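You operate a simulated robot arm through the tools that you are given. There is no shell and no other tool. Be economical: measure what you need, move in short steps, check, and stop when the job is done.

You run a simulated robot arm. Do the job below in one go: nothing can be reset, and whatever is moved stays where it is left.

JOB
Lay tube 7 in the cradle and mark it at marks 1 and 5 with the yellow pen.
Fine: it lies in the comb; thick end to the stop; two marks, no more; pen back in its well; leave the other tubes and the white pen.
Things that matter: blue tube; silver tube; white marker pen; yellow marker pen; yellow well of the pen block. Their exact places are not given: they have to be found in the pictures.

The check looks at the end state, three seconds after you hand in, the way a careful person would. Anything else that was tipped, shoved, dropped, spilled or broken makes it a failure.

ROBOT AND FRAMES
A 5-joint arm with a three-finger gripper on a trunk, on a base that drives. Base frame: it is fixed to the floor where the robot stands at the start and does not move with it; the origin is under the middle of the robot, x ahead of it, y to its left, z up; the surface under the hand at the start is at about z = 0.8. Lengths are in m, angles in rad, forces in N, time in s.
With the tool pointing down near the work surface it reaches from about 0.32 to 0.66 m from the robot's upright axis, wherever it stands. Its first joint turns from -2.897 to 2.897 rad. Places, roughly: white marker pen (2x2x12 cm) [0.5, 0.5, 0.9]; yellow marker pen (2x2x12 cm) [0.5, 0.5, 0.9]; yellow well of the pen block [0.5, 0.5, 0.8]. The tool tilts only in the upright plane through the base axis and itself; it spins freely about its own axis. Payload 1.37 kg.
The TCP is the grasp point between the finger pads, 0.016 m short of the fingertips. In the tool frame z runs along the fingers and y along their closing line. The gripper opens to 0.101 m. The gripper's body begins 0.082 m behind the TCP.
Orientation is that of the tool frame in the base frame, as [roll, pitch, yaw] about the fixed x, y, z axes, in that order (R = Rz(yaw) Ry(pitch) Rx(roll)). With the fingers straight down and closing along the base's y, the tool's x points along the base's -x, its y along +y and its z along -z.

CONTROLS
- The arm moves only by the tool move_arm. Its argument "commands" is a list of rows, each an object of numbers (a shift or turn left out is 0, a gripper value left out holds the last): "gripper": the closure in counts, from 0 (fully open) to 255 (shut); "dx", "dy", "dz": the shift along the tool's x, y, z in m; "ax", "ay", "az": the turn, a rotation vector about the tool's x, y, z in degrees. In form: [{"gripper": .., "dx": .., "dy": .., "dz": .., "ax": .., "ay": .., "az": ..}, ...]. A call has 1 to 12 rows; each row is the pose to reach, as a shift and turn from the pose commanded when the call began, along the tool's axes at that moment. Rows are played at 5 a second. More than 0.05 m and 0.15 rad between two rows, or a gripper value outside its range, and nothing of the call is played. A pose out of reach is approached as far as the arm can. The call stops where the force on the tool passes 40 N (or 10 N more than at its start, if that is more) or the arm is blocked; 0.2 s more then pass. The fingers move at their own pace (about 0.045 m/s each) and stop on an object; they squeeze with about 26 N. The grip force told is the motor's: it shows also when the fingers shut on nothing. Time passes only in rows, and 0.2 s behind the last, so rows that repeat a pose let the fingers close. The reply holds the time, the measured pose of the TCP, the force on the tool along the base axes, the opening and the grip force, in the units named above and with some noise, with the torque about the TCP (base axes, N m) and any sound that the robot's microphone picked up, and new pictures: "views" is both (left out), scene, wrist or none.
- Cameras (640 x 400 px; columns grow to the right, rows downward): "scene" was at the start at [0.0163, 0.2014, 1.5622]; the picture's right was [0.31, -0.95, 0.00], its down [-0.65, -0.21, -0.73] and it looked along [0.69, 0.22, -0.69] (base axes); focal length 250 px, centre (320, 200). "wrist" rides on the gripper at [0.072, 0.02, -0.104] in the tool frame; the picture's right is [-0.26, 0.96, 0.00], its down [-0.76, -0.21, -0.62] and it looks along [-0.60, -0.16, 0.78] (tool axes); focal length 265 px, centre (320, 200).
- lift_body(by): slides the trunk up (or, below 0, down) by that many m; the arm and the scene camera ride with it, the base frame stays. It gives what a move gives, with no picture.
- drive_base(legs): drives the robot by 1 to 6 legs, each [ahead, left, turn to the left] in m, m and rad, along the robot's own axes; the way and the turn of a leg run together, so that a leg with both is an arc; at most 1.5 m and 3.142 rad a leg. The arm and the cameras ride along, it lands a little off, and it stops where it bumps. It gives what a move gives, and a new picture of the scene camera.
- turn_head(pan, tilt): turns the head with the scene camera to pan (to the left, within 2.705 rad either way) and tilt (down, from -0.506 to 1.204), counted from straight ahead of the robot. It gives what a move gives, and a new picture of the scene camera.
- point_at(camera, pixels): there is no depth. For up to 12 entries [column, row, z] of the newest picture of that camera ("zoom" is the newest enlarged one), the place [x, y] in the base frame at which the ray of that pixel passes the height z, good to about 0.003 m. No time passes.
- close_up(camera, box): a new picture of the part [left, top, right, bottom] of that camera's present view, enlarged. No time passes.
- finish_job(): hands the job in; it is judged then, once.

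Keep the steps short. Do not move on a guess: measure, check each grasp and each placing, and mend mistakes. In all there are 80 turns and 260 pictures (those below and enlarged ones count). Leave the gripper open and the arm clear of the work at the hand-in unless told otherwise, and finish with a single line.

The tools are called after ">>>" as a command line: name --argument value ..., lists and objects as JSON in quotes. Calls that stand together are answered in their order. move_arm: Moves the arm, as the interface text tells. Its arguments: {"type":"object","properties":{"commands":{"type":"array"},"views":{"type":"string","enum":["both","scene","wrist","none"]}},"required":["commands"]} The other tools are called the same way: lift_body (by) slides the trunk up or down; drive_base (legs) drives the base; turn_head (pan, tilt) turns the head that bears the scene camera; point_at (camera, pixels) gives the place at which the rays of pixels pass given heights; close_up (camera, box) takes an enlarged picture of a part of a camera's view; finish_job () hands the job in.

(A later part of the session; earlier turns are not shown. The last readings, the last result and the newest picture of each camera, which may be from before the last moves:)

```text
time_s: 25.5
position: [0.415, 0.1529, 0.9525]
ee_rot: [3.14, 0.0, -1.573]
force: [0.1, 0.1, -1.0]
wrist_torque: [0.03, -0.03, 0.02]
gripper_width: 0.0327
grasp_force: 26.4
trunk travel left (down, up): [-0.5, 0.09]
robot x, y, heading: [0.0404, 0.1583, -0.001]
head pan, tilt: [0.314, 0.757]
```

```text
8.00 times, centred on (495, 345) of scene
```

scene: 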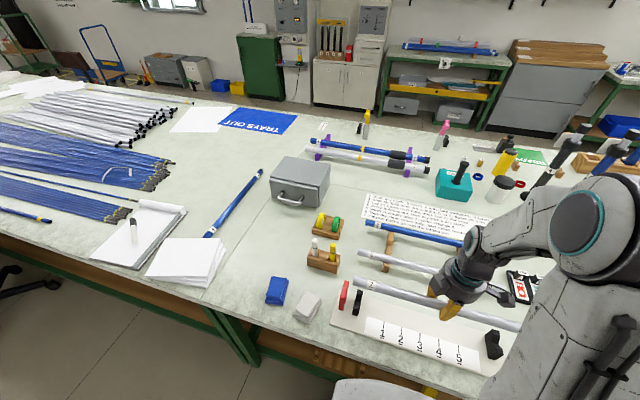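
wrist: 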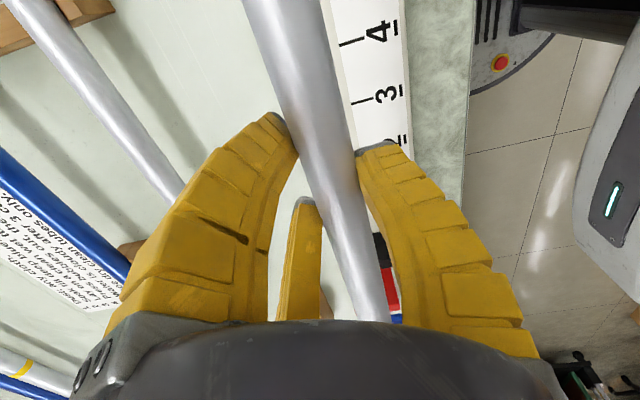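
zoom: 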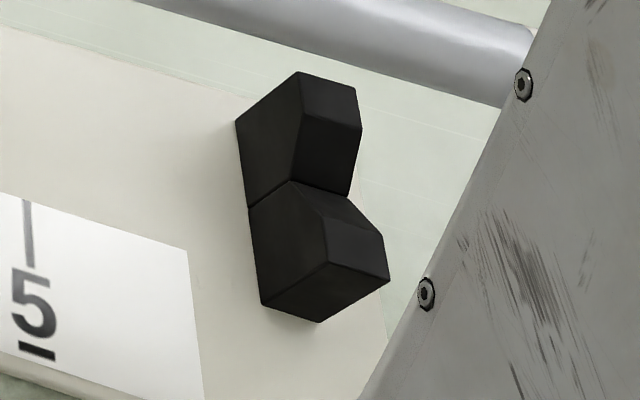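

I compute the V-notch location from these features at candidate heights.

>>> point_at --camera "scene" --pixels '[[355, 315.5, 0.805], [356.3, 309, 0.82], [356.3, 309, 0.83], [357.1, 304.5, 0.825], [359.5, 294, 0.825], [357.6, 301.6, 0.81], [360.3, 290, 0.825], [495, 343.5, 0.81], [496.6, 334.75, 0.825], [499.1, 348.3, 0.825], [343, 310.6, 0.805], [345.8, 286, 0.85]]'

```text
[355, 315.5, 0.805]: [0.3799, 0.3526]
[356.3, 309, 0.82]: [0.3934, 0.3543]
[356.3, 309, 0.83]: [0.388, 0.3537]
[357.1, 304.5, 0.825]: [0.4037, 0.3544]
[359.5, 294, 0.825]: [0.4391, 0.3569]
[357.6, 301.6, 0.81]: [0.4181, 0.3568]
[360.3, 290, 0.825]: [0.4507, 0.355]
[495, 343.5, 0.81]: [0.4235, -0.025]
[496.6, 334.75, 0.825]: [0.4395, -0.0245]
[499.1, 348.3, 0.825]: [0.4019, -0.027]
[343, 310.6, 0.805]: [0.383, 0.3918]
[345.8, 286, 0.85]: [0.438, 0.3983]
```

The V bottom is at x ≈ 0.410, z ≈ 0.826, with 45° flanks and comb tops at 0.845. The tube should then rest with its axis at about 0.844. The tube end is at y ≈ 0.375, 17 mm short of the stop. I lower toward z ≈ 0.862 at x = 0.410.

>>> move_arm --commands '[{"gripper": 255, "dy": 0.005, "dz": 0.02, "az": 0.8}, {"gripper": 255, "dy": 0.005, "dz": 0.045, "az": 0.8}, {"gripper": 255, "dy": 0.005, "dz": 0.07, "az": 0.8}, {"gripper": 255, "dy": 0.005, "dz": 0.085, "az": 0.8}, {"gripper": 255, "dy": 0.005, "dz": 0.09, "az": 0.8}, {"gripper": 255, "dy": 0.005, "dz": 0.09, "az": 0.8}]'

>>> close_up --camera "scene" --box '[320, 260, 520, 390]'

```text
time_s: 26.9
position: [0.4101, 0.1529, 0.8641]
ee_rot: [-3.141, -0.003, -1.586]
force: [3.5, 2.6, 6.6]
wrist_torque: [-0.27, 0.07, 0.02]
gripper_width: 0.0336
grasp_force: 25.5
trunk travel left (down, up): [-0.5, 0.09]
robot x, y, heading: [0.045, 0.1572, -0.003]
head pan, tilt: [0.314, 0.757]
```

scene: 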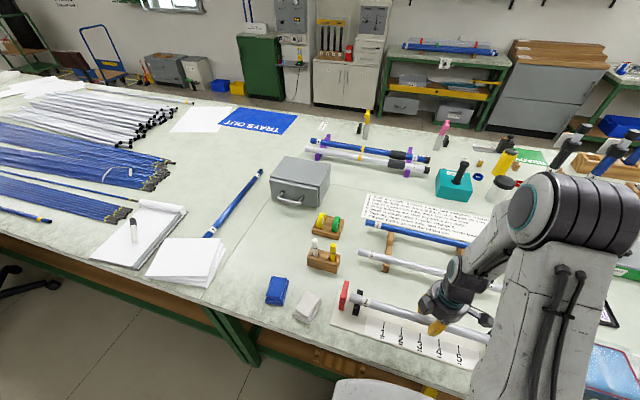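
wrist: 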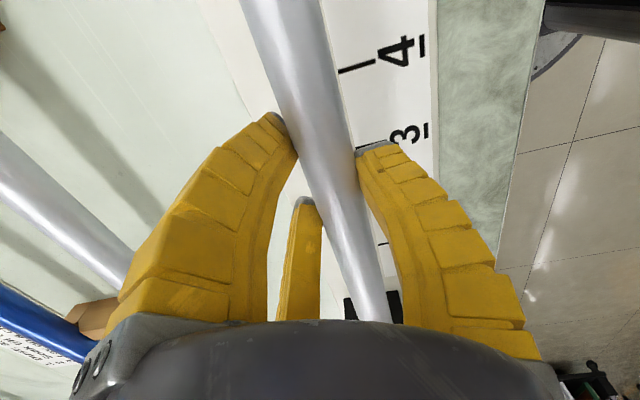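

```text
3.08 times, centred on (420, 325) of scene
```

zoom: 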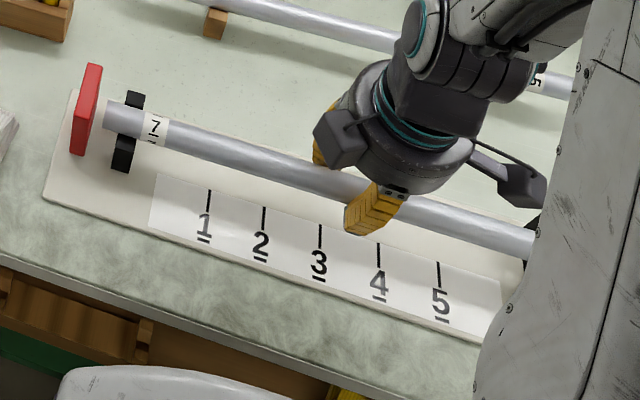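

Contact with the V at z ≈ 0.864 (about 7 N). The tube lies over the near comb, with its end 15 mm or so from the red stop. I slide it toward the stop in small steps until I feel it.

>>> move_arm --commands '[{"gripper": 255, "dx": -0.004}, {"gripper": 255, "dx": -0.008}, {"gripper": 255, "dx": -0.011}, {"gripper": 255, "dx": -0.013}, {"gripper": 255, "dx": -0.013}]' --views "none"

>>> close_up --camera "scene" --box '[335, 275, 385, 325]'

```text
time_s: 28.1
position: [0.4122, 0.1645, 0.8623]
ee_rot: [3.141, 0.001, -1.59]
force: [10.9, -19.3, 9.2]
wrist_torque: [-0.13, 0.01, 0.21]
gripper_width: 0.0338
grasp_force: 25.7
trunk travel left (down, up): [-0.5, 0.09]
robot x, y, heading: [0.0453, 0.1583, -0.004]
head pan, tilt: [0.314, 0.757]
```

```text
8.00 times, centred on (360, 300) of scene
```

zoom: 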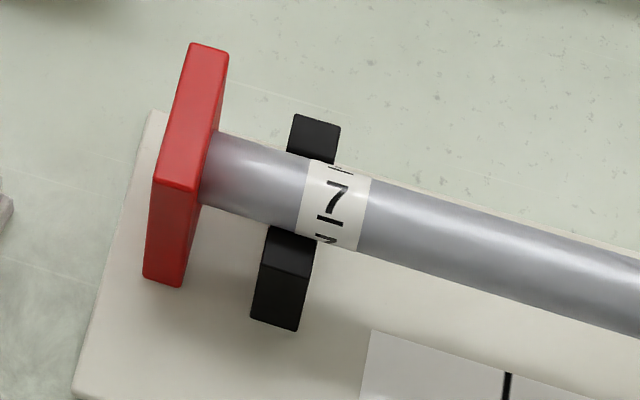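

The tube end touches the stop (-19 N along y). I relax the push by 1.5 mm, centre by 2 mm in x, and then open slowly.

>>> move_arm --commands '[{"gripper": 255, "dx": 0.0015, "dy": -0.002}, {"gripper": 215, "dx": 0.0015, "dy": -0.002}, {"gripper": 195, "dx": 0.0015, "dy": -0.002}, {"gripper": 180, "dx": 0.0015, "dy": -0.002}, {"gripper": 165, "dx": 0.0015, "dy": -0.002}, {"gripper": 150, "dx": 0.0015, "dy": -0.002}, {"gripper": 120, "dx": 0.0015, "dy": -0.002}, {"gripper": 90, "dx": 0.0015, "dy": -0.002}, {"gripper": 90, "dx": 0.0015, "dy": -0.002}]'

>>> close_up --camera "scene" --box '[320, 260, 520, 390]'

```text
time_s: 30.1
position: [0.4115, 0.1643, 0.8617]
ee_rot: [3.141, -0.001, -1.586]
force: [0.5, -0.1, 0.2]
wrist_torque: [0.06, 0.01, -0.02]
gripper_width: 0.0685
grasp_force: 2.5
trunk travel left (down, up): [-0.5, 0.09]
robot x, y, heading: [0.0427, 0.1583, 0.001]
head pan, tilt: [0.314, 0.757]
```

scene: 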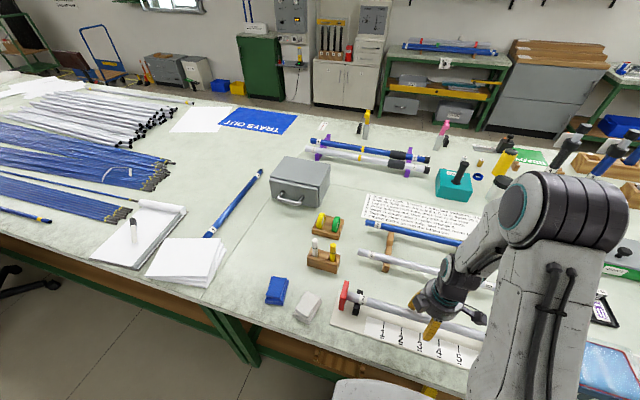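
wrist: 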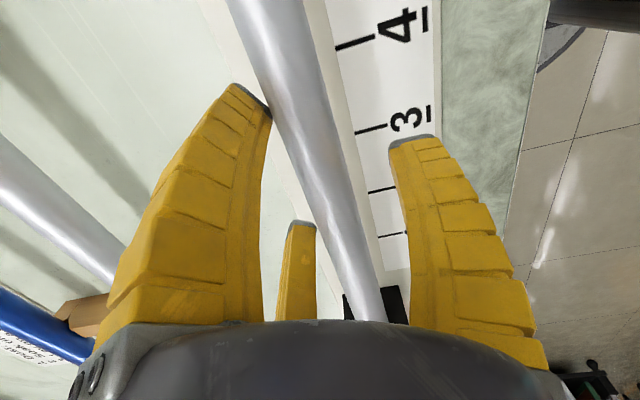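

```text
3.08 times, centred on (420, 325) of scene
```

zoom: 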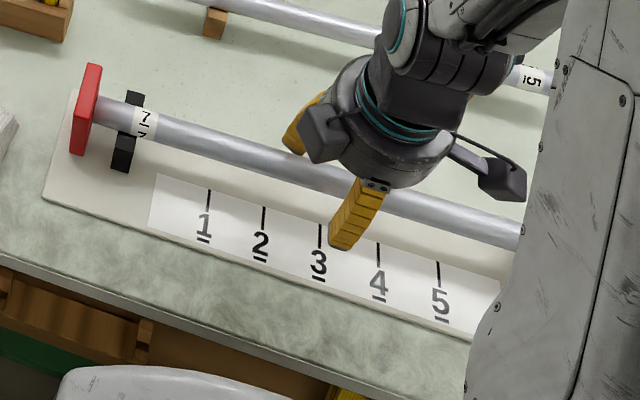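

The tube rests in the comb against the stop. I raise straight up 0.16 m and check the far end and the gripper's shape.

>>> move_arm --commands '[{"gripper": 90, "dz": -0.03}, {"gripper": 90, "dz": -0.07}, {"gripper": 90, "dz": -0.11}, {"gripper": 90, "dz": -0.15}, {"gripper": 90, "dz": -0.15, "dy": -0.04, "dx": -0.03}, {"gripper": 90, "dz": -0.15, "dy": -0.08, "dx": -0.06}, {"gripper": 90, "dz": -0.15, "dy": -0.08, "dx": -0.1}, {"gripper": 90, "dz": -0.15, "dy": -0.08, "dx": -0.14}, {"gripper": 90, "dz": -0.15, "dy": -0.08, "dx": -0.14}]'

>>> close_up --camera "scene" --box '[320, 260, 520, 390]'

>>> close_up --camera "scene" --box '[280, 170, 460, 290]'

```text
time_s: 32.1
position: [0.4933, 0.3028, 1.0117]
ee_rot: [3.138, -0.001, -1.586]
force: [0.5, -0.6, 0.0]
wrist_torque: [-0.03, 0.01, -0.06]
gripper_width: 0.0686
grasp_force: 2.6
trunk travel left (down, up): [-0.5, 0.09]
robot x, y, heading: [0.0442, 0.1571, -0.004]
head pan, tilt: [0.314, 0.757]
```

scene: 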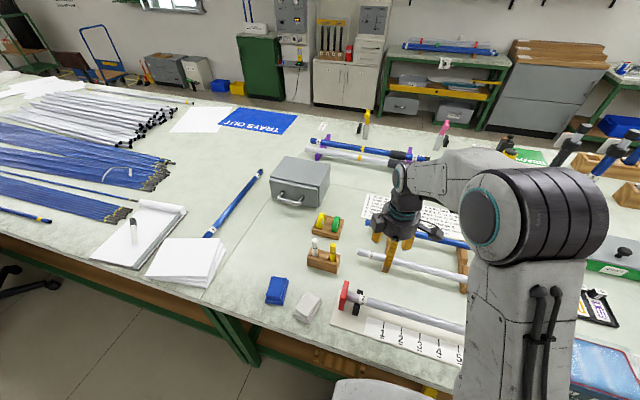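
wrist: 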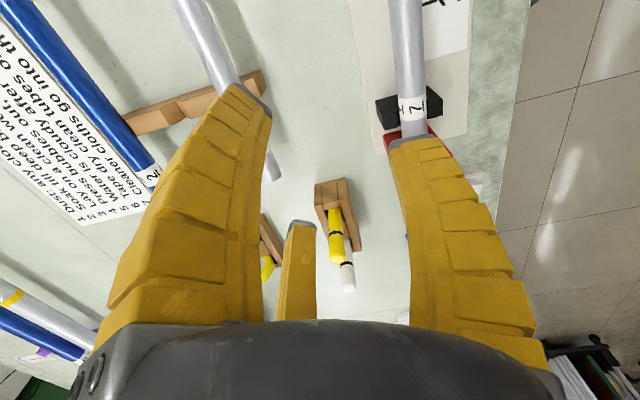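

```text
3.08 times, centred on (420, 325) of scene
```

zoom: 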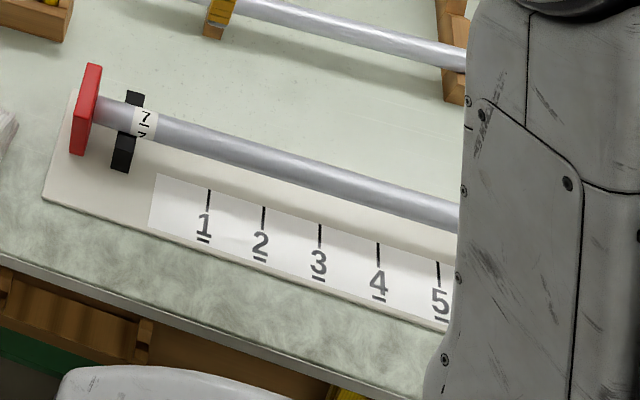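

```text
3.33 times, centred on (370, 230) of scene
```

zoom: 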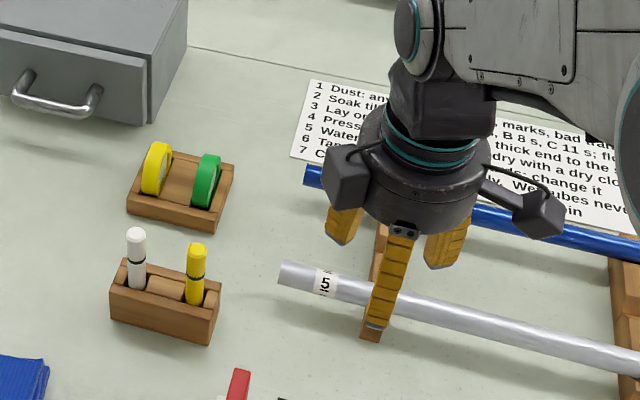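

The gripper looks three-fingered: two fingers on the +x side and a thumb on the -x side. Before gripping the pen I measure where the fingertips really are.

>>> point_at --camera "wrist" --pixels '[[257, 97, 0.996], [303, 224, 0.996], [415, 142, 0.996], [257, 97, 1.012], [303, 224, 1.012], [415, 142, 1.012], [340, 260, 0.9], [336, 215, 0.845], [337, 240, 0.88], [347, 290, 0.9]]'

>>> close_up --camera "wrist" --box '[230, 160, 390, 310]'

```text
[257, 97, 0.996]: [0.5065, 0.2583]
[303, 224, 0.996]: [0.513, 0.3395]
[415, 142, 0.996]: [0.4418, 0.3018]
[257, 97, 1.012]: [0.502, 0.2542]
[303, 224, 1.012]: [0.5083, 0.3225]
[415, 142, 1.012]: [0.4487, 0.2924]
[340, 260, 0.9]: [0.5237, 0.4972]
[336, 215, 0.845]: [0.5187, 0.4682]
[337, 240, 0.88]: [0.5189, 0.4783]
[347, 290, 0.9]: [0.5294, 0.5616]
```

```text
2.67 times, centred on (310, 235) of wrist
```

zoom: 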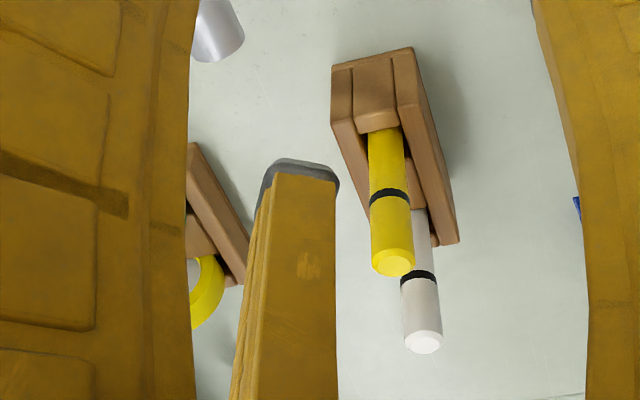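

The jaws sit 120° apart around the TCP (thumb at -x, the others at +x ±y) and converge when closing, so a vertical pen can be centred between them. The yellow pen axis is about (0.518, 0.465), with its top at about 0.925. I move above it, narrowing the jaws to about 47 mm so the white pen stays clear.

>>> move_arm --commands '[{"gripper": 150, "dx": -0.04, "dy": -0.006, "az": -0.8}, {"gripper": 150, "dx": -0.08, "dy": -0.012, "az": -0.8}, {"gripper": 150, "dx": -0.12, "dy": -0.018, "az": -0.8}, {"gripper": 150, "dx": -0.162, "dy": -0.0223, "az": -0.8}, {"gripper": 150, "dx": -0.162, "dy": -0.0223, "az": -0.8}]'

>>> close_up --camera "wrist" --box '[220, 60, 440, 260]'

>>> close_up --camera "scene" --box '[285, 190, 385, 280]'

```text
time_s: 33.3
position: [0.517, 0.4662, 1.0097]
ee_rot: [3.141, -0.002, -1.572]
force: [-1.3, -0.1, -0.5]
wrist_torque: [0.0, 0.0, -0.01]
gripper_width: 0.0461
grasp_force: 3.2
trunk travel left (down, up): [-0.5, 0.09]
robot x, y, heading: [0.0404, 0.1592, -0.002]
head pan, tilt: [0.314, 0.757]
```

scene: 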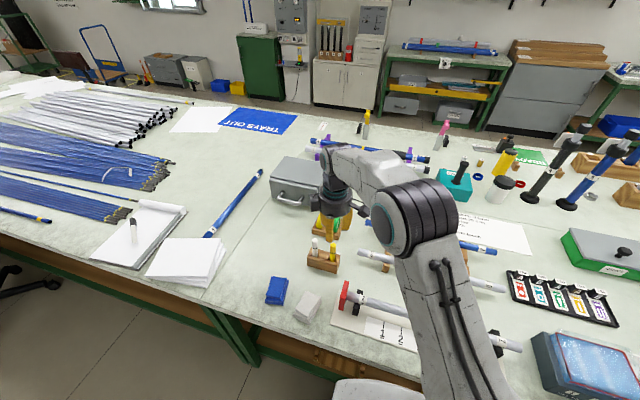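
wrist: 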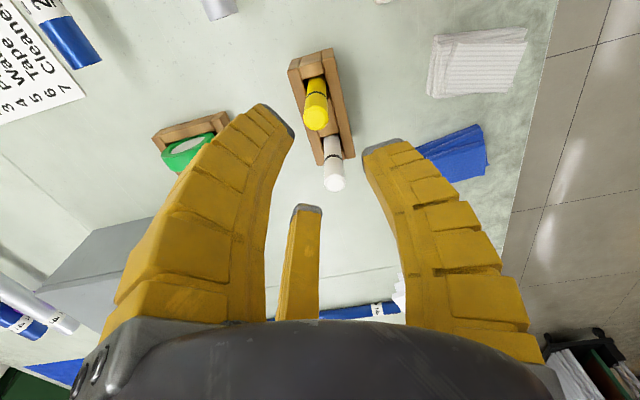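

```text
2.00 times, centred on (330, 160) of wrist
```

zoom: 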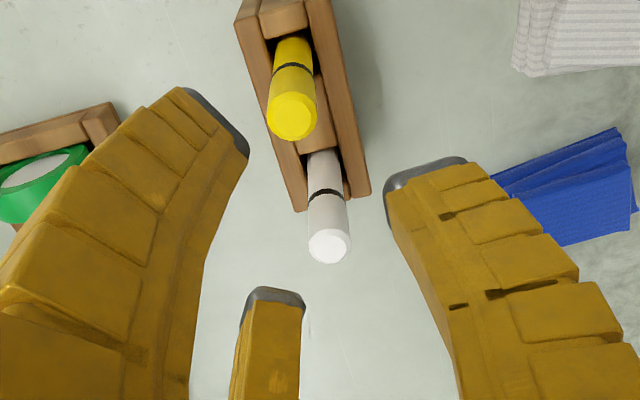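

```text
4.44 times, centred on (335, 235) of scene
```

zoom: 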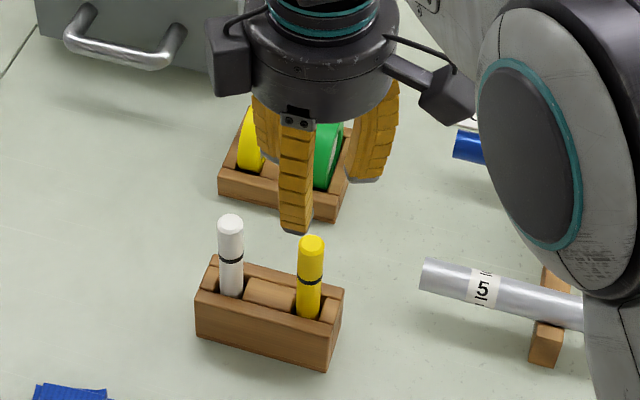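

>>> point_at --camera "wrist" --pixels '[[316, 118.5, 0.91], [316, 118.5, 0.925], [334.5, 182.5, 0.91], [334.5, 182.5, 0.925], [288, 118, 0.994], [308, 207, 0.994], [373, 150, 0.994], [313, 87, 0.865]]'

>>> point_at --camera "zoom" --pixels '[[312, 244, 0.91], [312, 244, 0.925], [230, 223, 0.925], [307, 312, 0.86], [335, 370, 0.8], [342, 292, 0.86]]'

```text
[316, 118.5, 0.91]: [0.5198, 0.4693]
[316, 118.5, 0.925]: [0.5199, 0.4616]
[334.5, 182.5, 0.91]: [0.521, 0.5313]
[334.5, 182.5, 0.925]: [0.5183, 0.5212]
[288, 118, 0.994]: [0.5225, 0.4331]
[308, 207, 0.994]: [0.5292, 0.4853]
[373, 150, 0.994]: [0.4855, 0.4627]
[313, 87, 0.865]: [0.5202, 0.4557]
```

```text
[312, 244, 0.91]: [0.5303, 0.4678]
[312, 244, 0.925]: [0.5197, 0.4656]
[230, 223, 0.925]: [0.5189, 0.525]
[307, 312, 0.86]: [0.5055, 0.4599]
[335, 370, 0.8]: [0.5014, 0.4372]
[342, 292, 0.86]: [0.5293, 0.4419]
```

The pen top centre is at (0.519, 0.464), z ≈ 0.922. I nudge by (+2.5, -1.5) mm and descend to z ≈ 0.888, still open.

>>> move_arm --commands '[{"gripper": 150, "dx": 0.0015, "dy": -0.0025}, {"gripper": 150, "dx": 0.0015, "dy": -0.0025, "dz": 0.04}, {"gripper": 150, "dx": 0.0015, "dy": -0.0025, "dz": 0.075}, {"gripper": 150, "dx": 0.0015, "dy": -0.0025, "dz": 0.1}, {"gripper": 150, "dx": 0.0015, "dy": -0.0025, "dz": 0.121}, {"gripper": 150, "dx": 0.0015, "dy": -0.0025, "dz": 0.121}]'

>>> close_up --camera "wrist" --box '[220, 60, 440, 260]'

>>> close_up --camera "scene" --box '[285, 210, 385, 290]'

```text
time_s: 34.7
position: [0.5221, 0.4622, 0.8917]
ee_rot: [3.14, -0.001, -1.572]
force: [0.2, 0.0, 0.4]
wrist_torque: [0.01, 0.0, -0.02]
gripper_width: 0.0457
grasp_force: 3.2
trunk travel left (down, up): [-0.5, 0.09]
robot x, y, heading: [0.0402, 0.1575, -0.001]
head pan, tilt: [0.314, 0.757]
```

scene: 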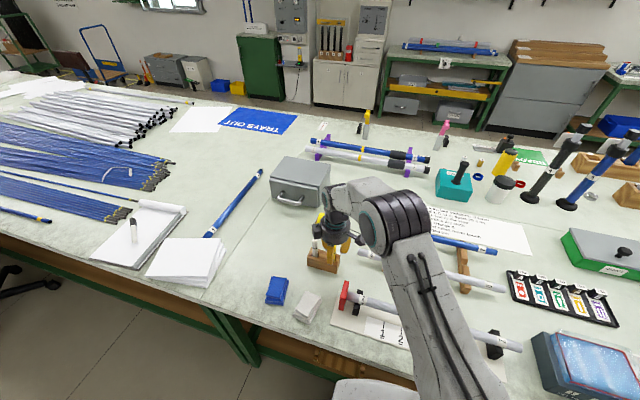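
wrist: 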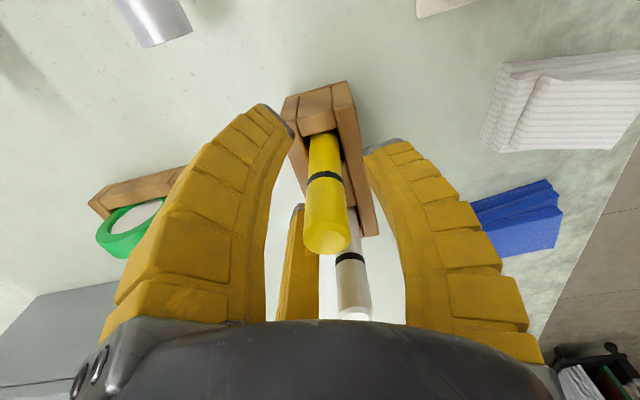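

```text
2.00 times, centred on (330, 160) of wrist
```

zoom: 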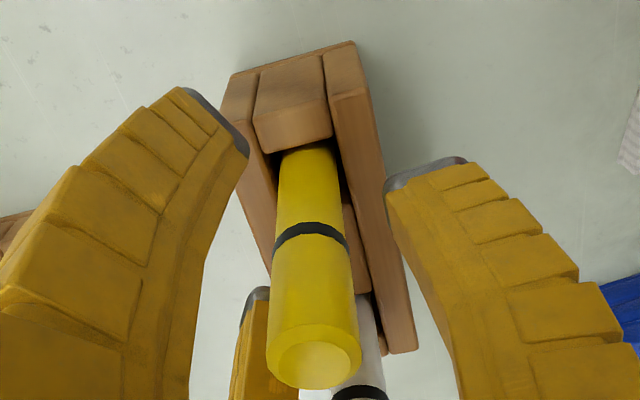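

```text
5.00 times, centred on (335, 250) of scene
```

zoom: 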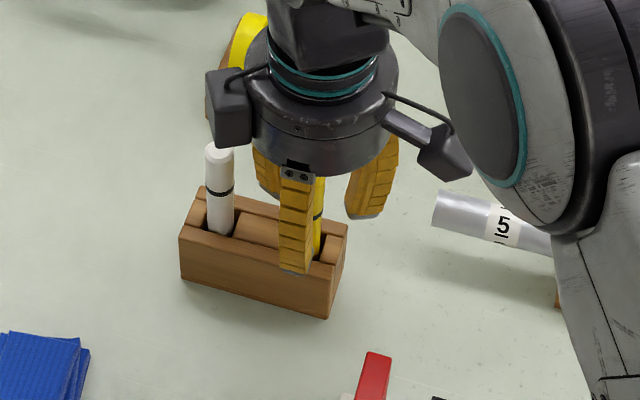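

The pen is between the jaws with the white pen clear. I close slowly.

>>> move_arm --commands '[{"gripper": 165}, {"gripper": 180}, {"gripper": 190}, {"gripper": 200}, {"gripper": 210}, {"gripper": 220}, {"gripper": 235}, {"gripper": 255}, {"gripper": 255}, {"gripper": 255}]'

>>> close_up --camera "wrist" --box '[220, 60, 440, 260]'

>>> close_up --camera "scene" --box '[285, 210, 385, 290]'

```text
time_s: 36.9
position: [0.5211, 0.4617, 0.8919]
ee_rot: [-3.141, 0.001, -1.574]
force: [0.4, -0.5, 8.1]
wrist_torque: [-0.04, -0.08, 0.0]
gripper_width: 0.0126
grasp_force: 25.8
trunk travel left (down, up): [-0.5, 0.09]
robot x, y, heading: [0.0443, 0.1606, -0.006]
head pan, tilt: [0.314, 0.757]
```

scene: 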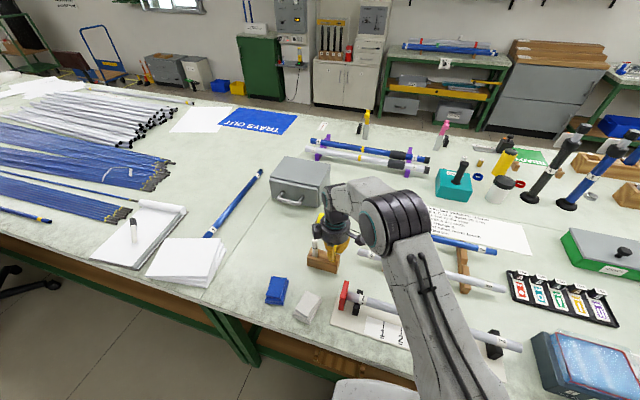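
wrist: 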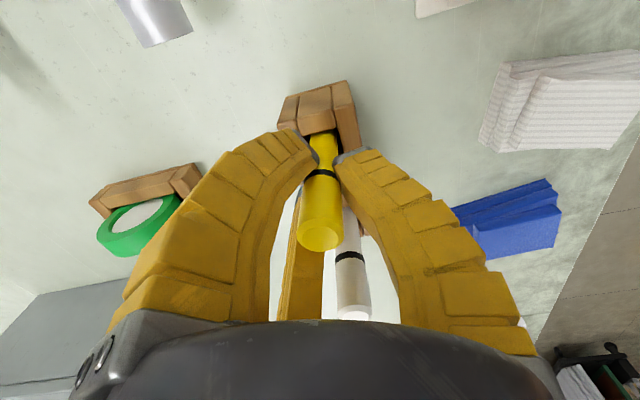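

```text
2.00 times, centred on (330, 160) of wrist
```

zoom: 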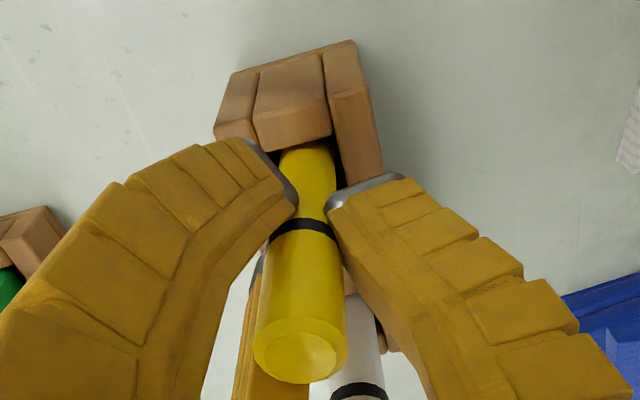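

```text
5.00 times, centred on (335, 250) of scene
```

zoom: 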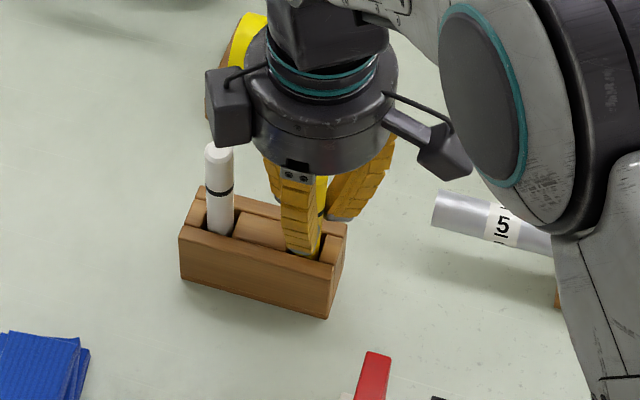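

The pen is held. I lift straight up 0.12 m and inspect it.

>>> move_arm --commands '[{"gripper": 255, "dz": -0.015}, {"gripper": 255, "dz": -0.03}, {"gripper": 255, "dz": -0.05}, {"gripper": 255, "dz": -0.07}, {"gripper": 255, "dz": -0.095}, {"gripper": 255, "dz": -0.12}, {"gripper": 255, "dz": -0.12}]'

>>> close_up --camera "wrist" --box '[220, 60, 440, 260]'

>>> close_up --camera "scene" --box '[285, 190, 385, 280]'

```text
time_s: 38.5
position: [0.5221, 0.4647, 1.0105]
ee_rot: [3.139, -0.001, -1.572]
force: [-0.2, 0.6, -0.3]
wrist_torque: [0.0, -0.03, -0.02]
gripper_width: 0.0105
grasp_force: 26.2
trunk travel left (down, up): [-0.5, 0.09]
robot x, y, heading: [0.0406, 0.1558, -0.006]
head pan, tilt: [0.314, 0.757]
```

scene: 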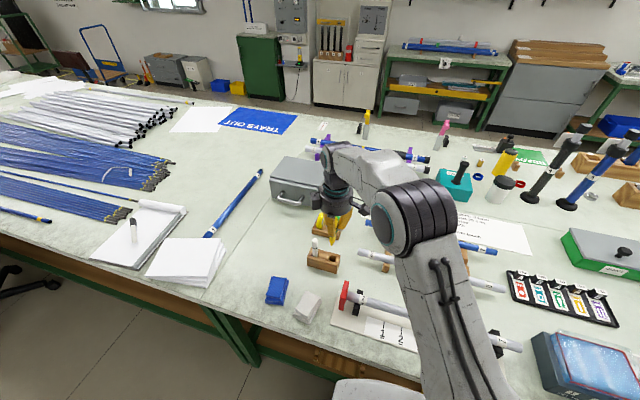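
wrist: 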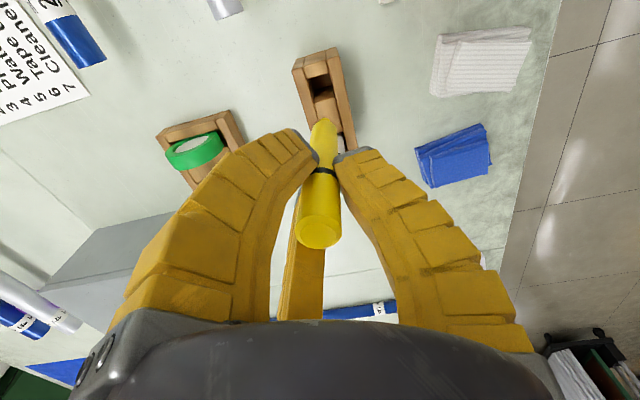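

```text
2.00 times, centred on (330, 160) of wrist
```

zoom: 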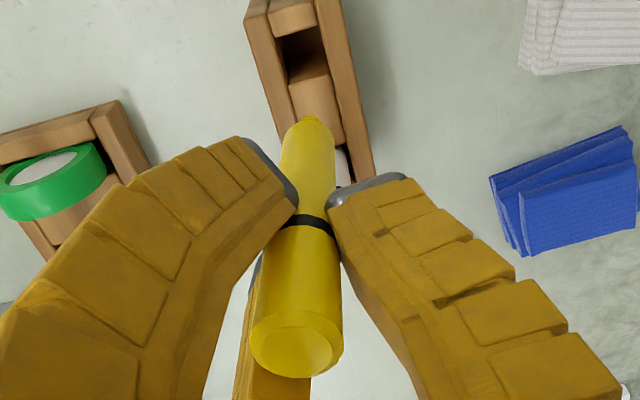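

```text
4.44 times, centred on (335, 235) of scene
```

zoom: 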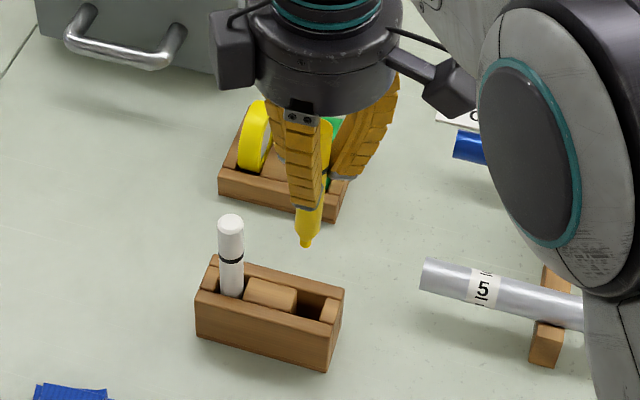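

I can see the nib at the lower end. I triangulate the nib position from both cameras.

>>> point_at --camera "scene" --pixels '[[332.1, 245.4, 0.92], [332.1, 245.4, 0.935], [332.1, 245.4, 0.95]]'

>>> point_at --camera "wrist" --pixels '[[325.5, 118.5, 0.92], [325.5, 118.5, 0.935], [325.5, 118.5, 0.95], [319, 236, 1.04]]'

>>> close_up --camera "scene" --box '[315, 205, 365, 255]'

```text
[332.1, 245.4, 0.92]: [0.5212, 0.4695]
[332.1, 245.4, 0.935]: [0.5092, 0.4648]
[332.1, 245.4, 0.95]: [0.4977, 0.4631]
```

```text
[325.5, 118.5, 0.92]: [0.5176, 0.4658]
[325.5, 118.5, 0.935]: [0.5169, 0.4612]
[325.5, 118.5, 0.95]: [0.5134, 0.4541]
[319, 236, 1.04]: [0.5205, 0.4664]
```

```text
8.00 times, centred on (340, 230) of scene
```

zoom: 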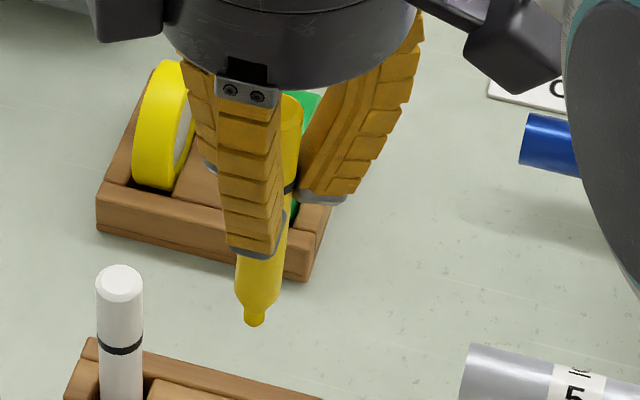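

The nib is at about (0.519, 0.466, 0.923), right under the TCP and 87 mm below it. I carry it over mark 1 (0.410, 0.269) and hover with the nib at about 0.880.

>>> move_arm --commands '[{"gripper": 255, "dx": 0.04, "dy": 0.02}, {"gripper": 255, "dx": 0.08, "dy": 0.045}, {"gripper": 255, "dx": 0.12, "dy": 0.07}, {"gripper": 255, "dx": 0.16, "dy": 0.095}, {"gripper": 255, "dx": 0.196, "dy": 0.11}, {"gripper": 255, "dx": 0.196, "dy": 0.11, "dz": 0.02}, {"gripper": 255, "dx": 0.196, "dy": 0.11, "dz": 0.042}, {"gripper": 255, "dx": 0.196, "dy": 0.11, "dz": 0.042}]'

>>> close_up --camera "scene" --box '[335, 260, 435, 340]'

>>> close_up --camera "wrist" --box '[230, 60, 430, 220]'

```text
time_s: 40.3
position: [0.4111, 0.2682, 0.969]
ee_rot: [3.139, -0.001, -1.572]
force: [-0.6, 0.4, 0.1]
wrist_torque: [-0.01, -0.03, -0.02]
gripper_width: 0.0109
grasp_force: 25.7
trunk travel left (down, up): [-0.5, 0.09]
robot x, y, heading: [0.0417, 0.1588, -0.001]
head pan, tilt: [0.314, 0.757]
```

scene: 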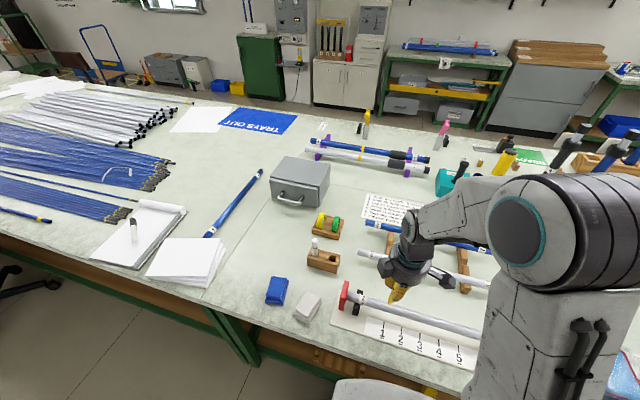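
wrist: 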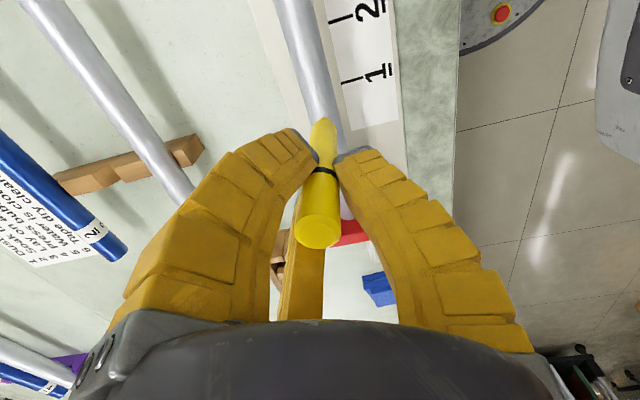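

```text
5.00 times, centred on (385, 300) of scene
```

zoom: 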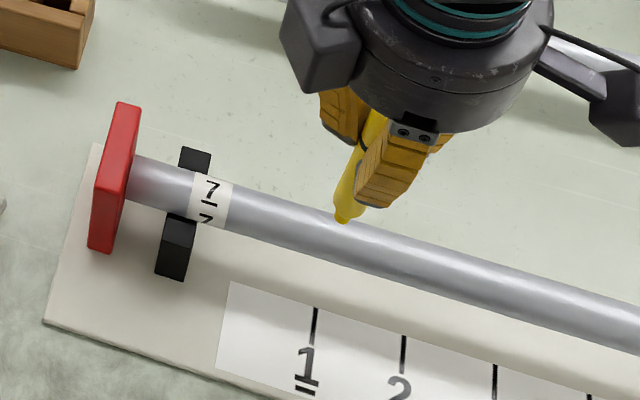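

```text
2.50 times, centred on (330, 140) of wrist
```

zoom: 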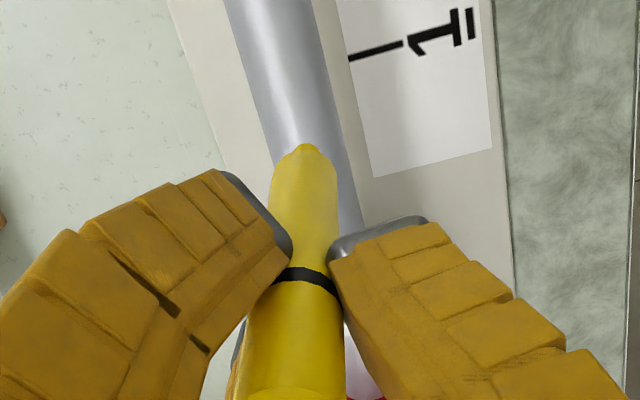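

>>> point_at --camera "zoom" --pixels '[[342, 219, 0.882], [316, 310, 0.805], [314, 342, 0.805], [403, 337, 0.805], [494, 367, 0.805], [250, 207, 0.845], [420, 255, 0.845], [127, 195, 0.845]]'

>>> point_at --camera "wrist" --pixels '[[323.5, 119, 0.882], [341, 83, 0.805], [328, 20, 0.805], [301, 20, 0.845], [319, 90, 0.845]]'

```text
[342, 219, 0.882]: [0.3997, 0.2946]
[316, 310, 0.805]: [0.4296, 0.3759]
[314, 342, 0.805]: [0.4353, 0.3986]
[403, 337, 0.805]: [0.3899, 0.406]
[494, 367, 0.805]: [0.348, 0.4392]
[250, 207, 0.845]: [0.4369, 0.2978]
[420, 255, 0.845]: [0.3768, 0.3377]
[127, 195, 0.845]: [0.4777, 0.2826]
```

```text
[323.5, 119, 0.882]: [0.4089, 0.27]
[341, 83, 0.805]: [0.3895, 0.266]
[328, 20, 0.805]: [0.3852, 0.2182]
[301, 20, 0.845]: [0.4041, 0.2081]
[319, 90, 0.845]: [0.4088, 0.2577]
```

The zoom used was the wrist one, so I redo it on the scene picture with converted pixels.

>>> point_at --camera "scene" --pixels '[[389.4, 303.8, 0.882], [384.2, 322, 0.805], [383.8, 328.4, 0.805], [401.6, 327.4, 0.805], [419.8, 333.4, 0.805], [371, 301.4, 0.845], [405, 311, 0.845], [346.4, 299, 0.845]]'

```text
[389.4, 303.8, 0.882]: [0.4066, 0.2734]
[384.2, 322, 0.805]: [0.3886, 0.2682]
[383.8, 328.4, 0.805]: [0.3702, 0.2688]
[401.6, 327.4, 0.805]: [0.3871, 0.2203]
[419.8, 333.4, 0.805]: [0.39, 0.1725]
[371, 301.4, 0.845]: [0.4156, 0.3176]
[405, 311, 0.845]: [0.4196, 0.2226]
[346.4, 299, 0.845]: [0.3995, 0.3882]
```

The nib is 3 mm too far in +y and a few mm short in x. I correct by (+4, -3) mm and lower to just above the tube.

>>> move_arm --commands '[{"gripper": 255, "dx": 0.003, "dy": -0.004}, {"gripper": 255, "dx": 0.003, "dy": -0.004, "dz": 0.008}, {"gripper": 255, "dx": 0.003, "dy": -0.004, "dz": 0.016}, {"gripper": 255, "dx": 0.003, "dy": -0.004, "dz": 0.016}]' --views "wrist"

>>> close_up --camera "scene" --box '[360, 280, 420, 330]'

>>> close_up --camera "wrist" --box '[270, 60, 390, 160]'

```text
time_s: 41.3
position: [0.4148, 0.2643, 0.9534]
ee_rot: [3.14, 0.001, -1.573]
force: [-0.7, 0.8, 3.7]
wrist_torque: [0.04, 0.04, -0.02]
gripper_width: 0.0118
grasp_force: 25.7
trunk travel left (down, up): [-0.5, 0.09]
robot x, y, heading: [0.0452, 0.1574, -0.002]
head pan, tilt: [0.314, 0.757]
```

wrist: 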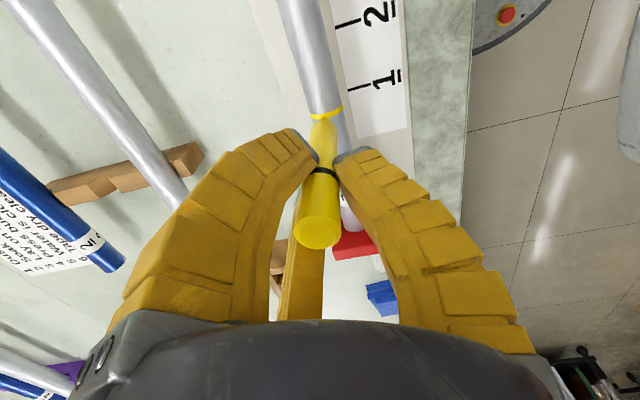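

```text
8.00 times, centred on (390, 305) of scene
```

zoom: 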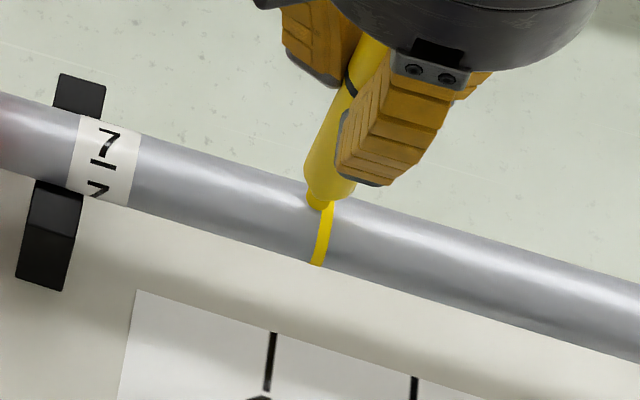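

```text
4.00 times, centred on (330, 110) of wrist
```

zoom: 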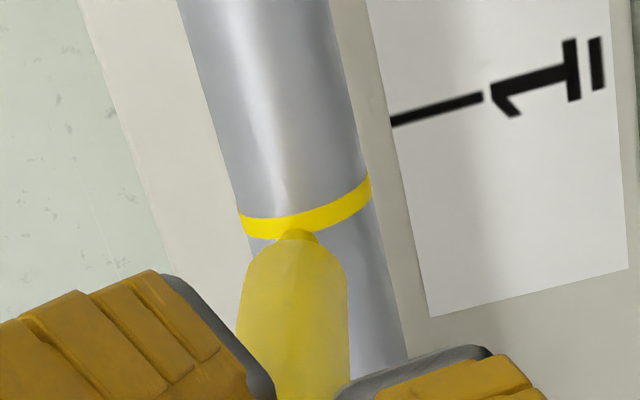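

The nib touched (3.7 N) and made one yellow ring. I lift straight up and check its place against mark 1.

>>> move_arm --commands '[{"gripper": 255, "dz": -0.02}, {"gripper": 255, "dz": -0.05}, {"gripper": 255, "dz": -0.05}]' --views "both"

>>> close_up --camera "wrist" --box '[250, 20, 430, 150]'

>>> close_up --camera "scene" --box '[360, 280, 420, 330]'

```text
time_s: 42.1
position: [0.4154, 0.2661, 1.0019]
ee_rot: [3.14, -0.001, -1.573]
force: [-0.6, -0.6, 0.4]
wrist_torque: [-0.01, 0.05, 0.01]
gripper_width: 0.0106
grasp_force: 25.8
trunk travel left (down, up): [-0.5, 0.09]
robot x, y, heading: [0.043, 0.1574, -0.004]
head pan, tilt: [0.314, 0.757]
```

scene: 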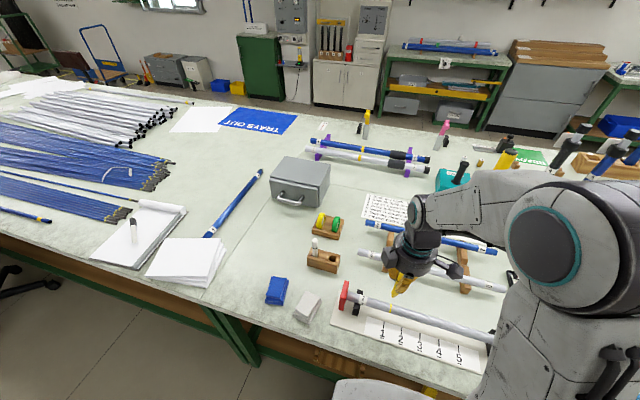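
wrist: 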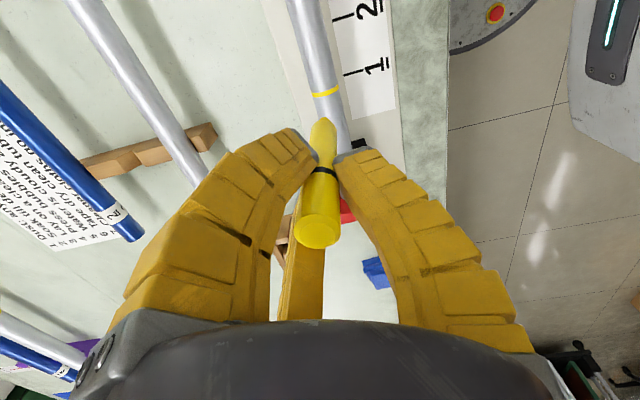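

```text
3.08 times, centred on (340, 85) of wrist
```

zoom: 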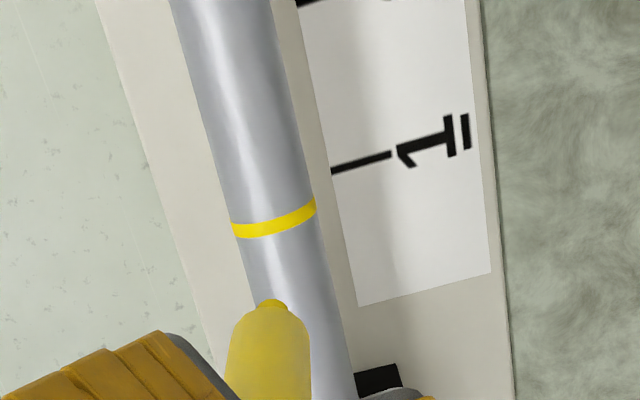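

```text
8.00 times, centred on (390, 305) of scene
```

zoom: 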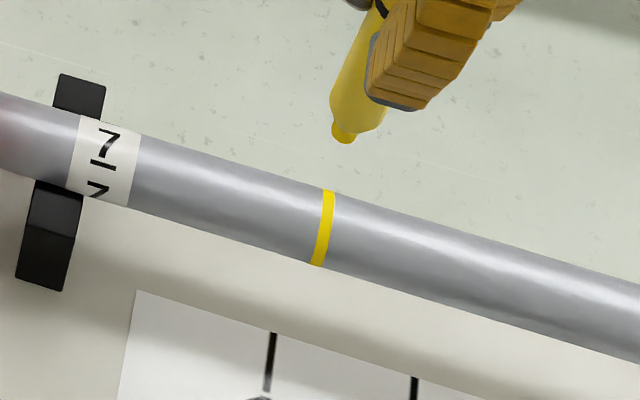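

>>> point_at --camera "scene" --pixels '[[390.4, 306, 0.857], [389.8, 312.8, 0.845], [384, 321.8, 0.805], [458.2, 344.9, 0.805], [457.6, 352, 0.805]]'

>>> point_at --camera "wrist" --pixels '[[326, 92.1, 0.857], [344.2, 75.3, 0.805], [356, 71, 0.805], [330, 20, 0.805]]'

>>> close_up --camera "scene" --box '[425, 310, 495, 370]'

```text
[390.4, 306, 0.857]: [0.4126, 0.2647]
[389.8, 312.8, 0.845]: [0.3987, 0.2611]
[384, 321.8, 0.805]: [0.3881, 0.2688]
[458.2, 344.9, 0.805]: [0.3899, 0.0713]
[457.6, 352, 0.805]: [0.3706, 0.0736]
```

```text
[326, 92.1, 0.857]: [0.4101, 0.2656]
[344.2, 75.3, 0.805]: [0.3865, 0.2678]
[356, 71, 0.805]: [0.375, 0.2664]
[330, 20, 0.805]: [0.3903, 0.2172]
```

```text
6.67 times, centred on (460, 340) of scene
```

zoom: 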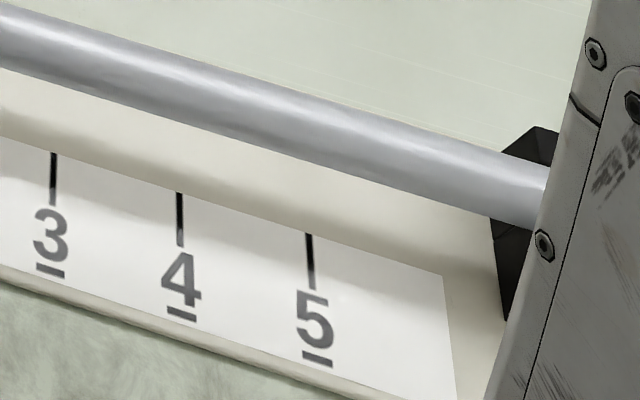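

Ring 1 lies at y ≈ 0.265, about 3 mm from tick 1 (0.268), which is close. For mark 5 (y ≈ 0.070) I shift 0.195 m in -y at this height and hover to verify.

>>> move_arm --commands '[{"gripper": 255, "dx": 0.04}, {"gripper": 255, "dx": 0.08}, {"gripper": 255, "dx": 0.12}, {"gripper": 255, "dx": 0.16}, {"gripper": 255, "dx": 0.195}, {"gripper": 255, "dx": 0.195, "dz": 0.02}, {"gripper": 255, "dx": 0.195, "dz": 0.036}, {"gripper": 255, "dx": 0.195, "dz": 0.036}]'

>>> close_up --camera "wrist" --box '[250, 40, 430, 170]'

>>> close_up --camera "scene" --box '[370, 280, 500, 375]'

```text
time_s: 43.9
position: [0.4156, 0.0697, 0.967]
ee_rot: [3.141, 0.0, -1.572]
force: [0.7, -0.1, 0.3]
wrist_torque: [0.01, 0.01, -0.01]
gripper_width: 0.0107
grasp_force: 25.8
trunk travel left (down, up): [-0.5, 0.09]
robot x, y, heading: [0.0444, 0.1592, -0.001]
head pan, tilt: [0.314, 0.757]
```

scene: 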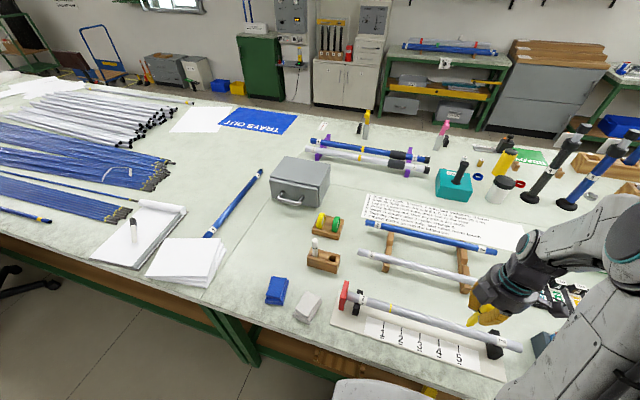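
wrist: 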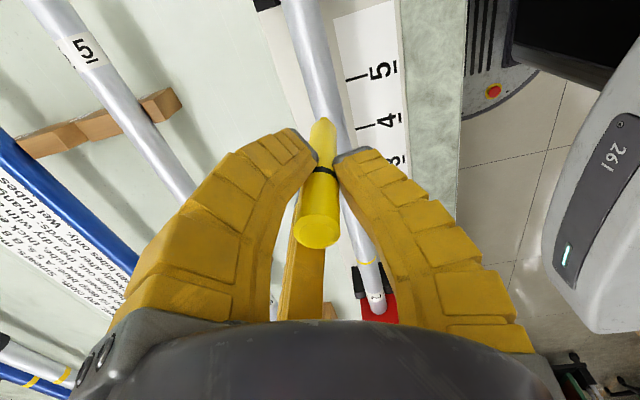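

```text
3.08 times, centred on (340, 105) of wrist
```

zoom: 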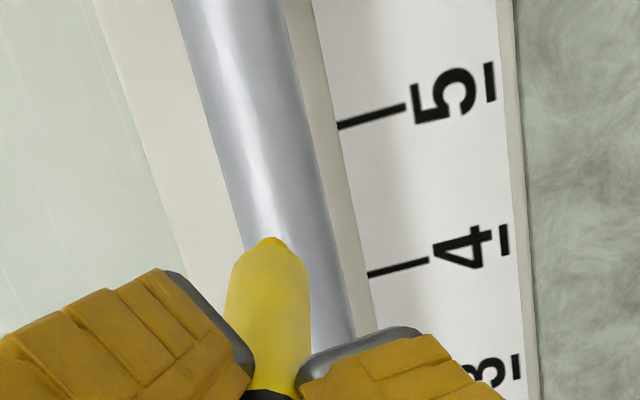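

```text
4.21 times, centred on (435, 328) of scene
```

zoom: 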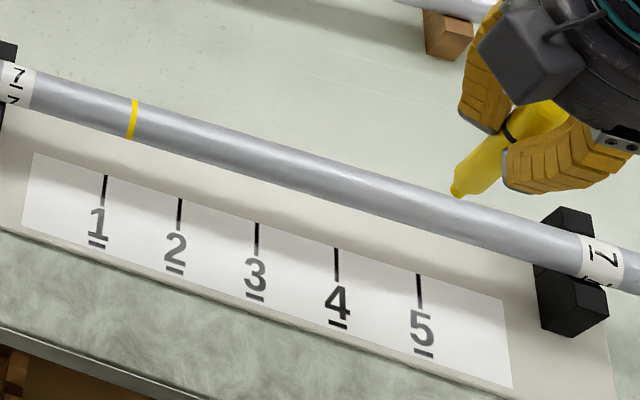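

>>> point_at --camera "zoom" --pixels '[[457, 193, 0.879], [419, 276, 0.805], [420, 300, 0.805], [337, 250, 0.805], [257, 225, 0.805], [180, 200, 0.805], [105, 178, 0.805], [133, 110, 0.857]]'

>>> point_at --camera "wrist" --pixels '[[323.5, 119.5, 0.879], [346, 81, 0.805], [356, 128.6, 0.805], [311, 60, 0.855]]'

```text
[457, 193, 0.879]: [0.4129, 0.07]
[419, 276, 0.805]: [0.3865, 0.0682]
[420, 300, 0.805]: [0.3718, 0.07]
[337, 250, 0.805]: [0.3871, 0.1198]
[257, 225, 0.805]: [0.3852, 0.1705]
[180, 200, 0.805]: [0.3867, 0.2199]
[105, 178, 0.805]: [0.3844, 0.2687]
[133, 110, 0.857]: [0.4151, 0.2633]
```

```text
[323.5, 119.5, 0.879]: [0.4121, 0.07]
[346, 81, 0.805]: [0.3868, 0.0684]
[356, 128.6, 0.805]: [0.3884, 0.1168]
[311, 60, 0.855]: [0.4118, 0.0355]
```

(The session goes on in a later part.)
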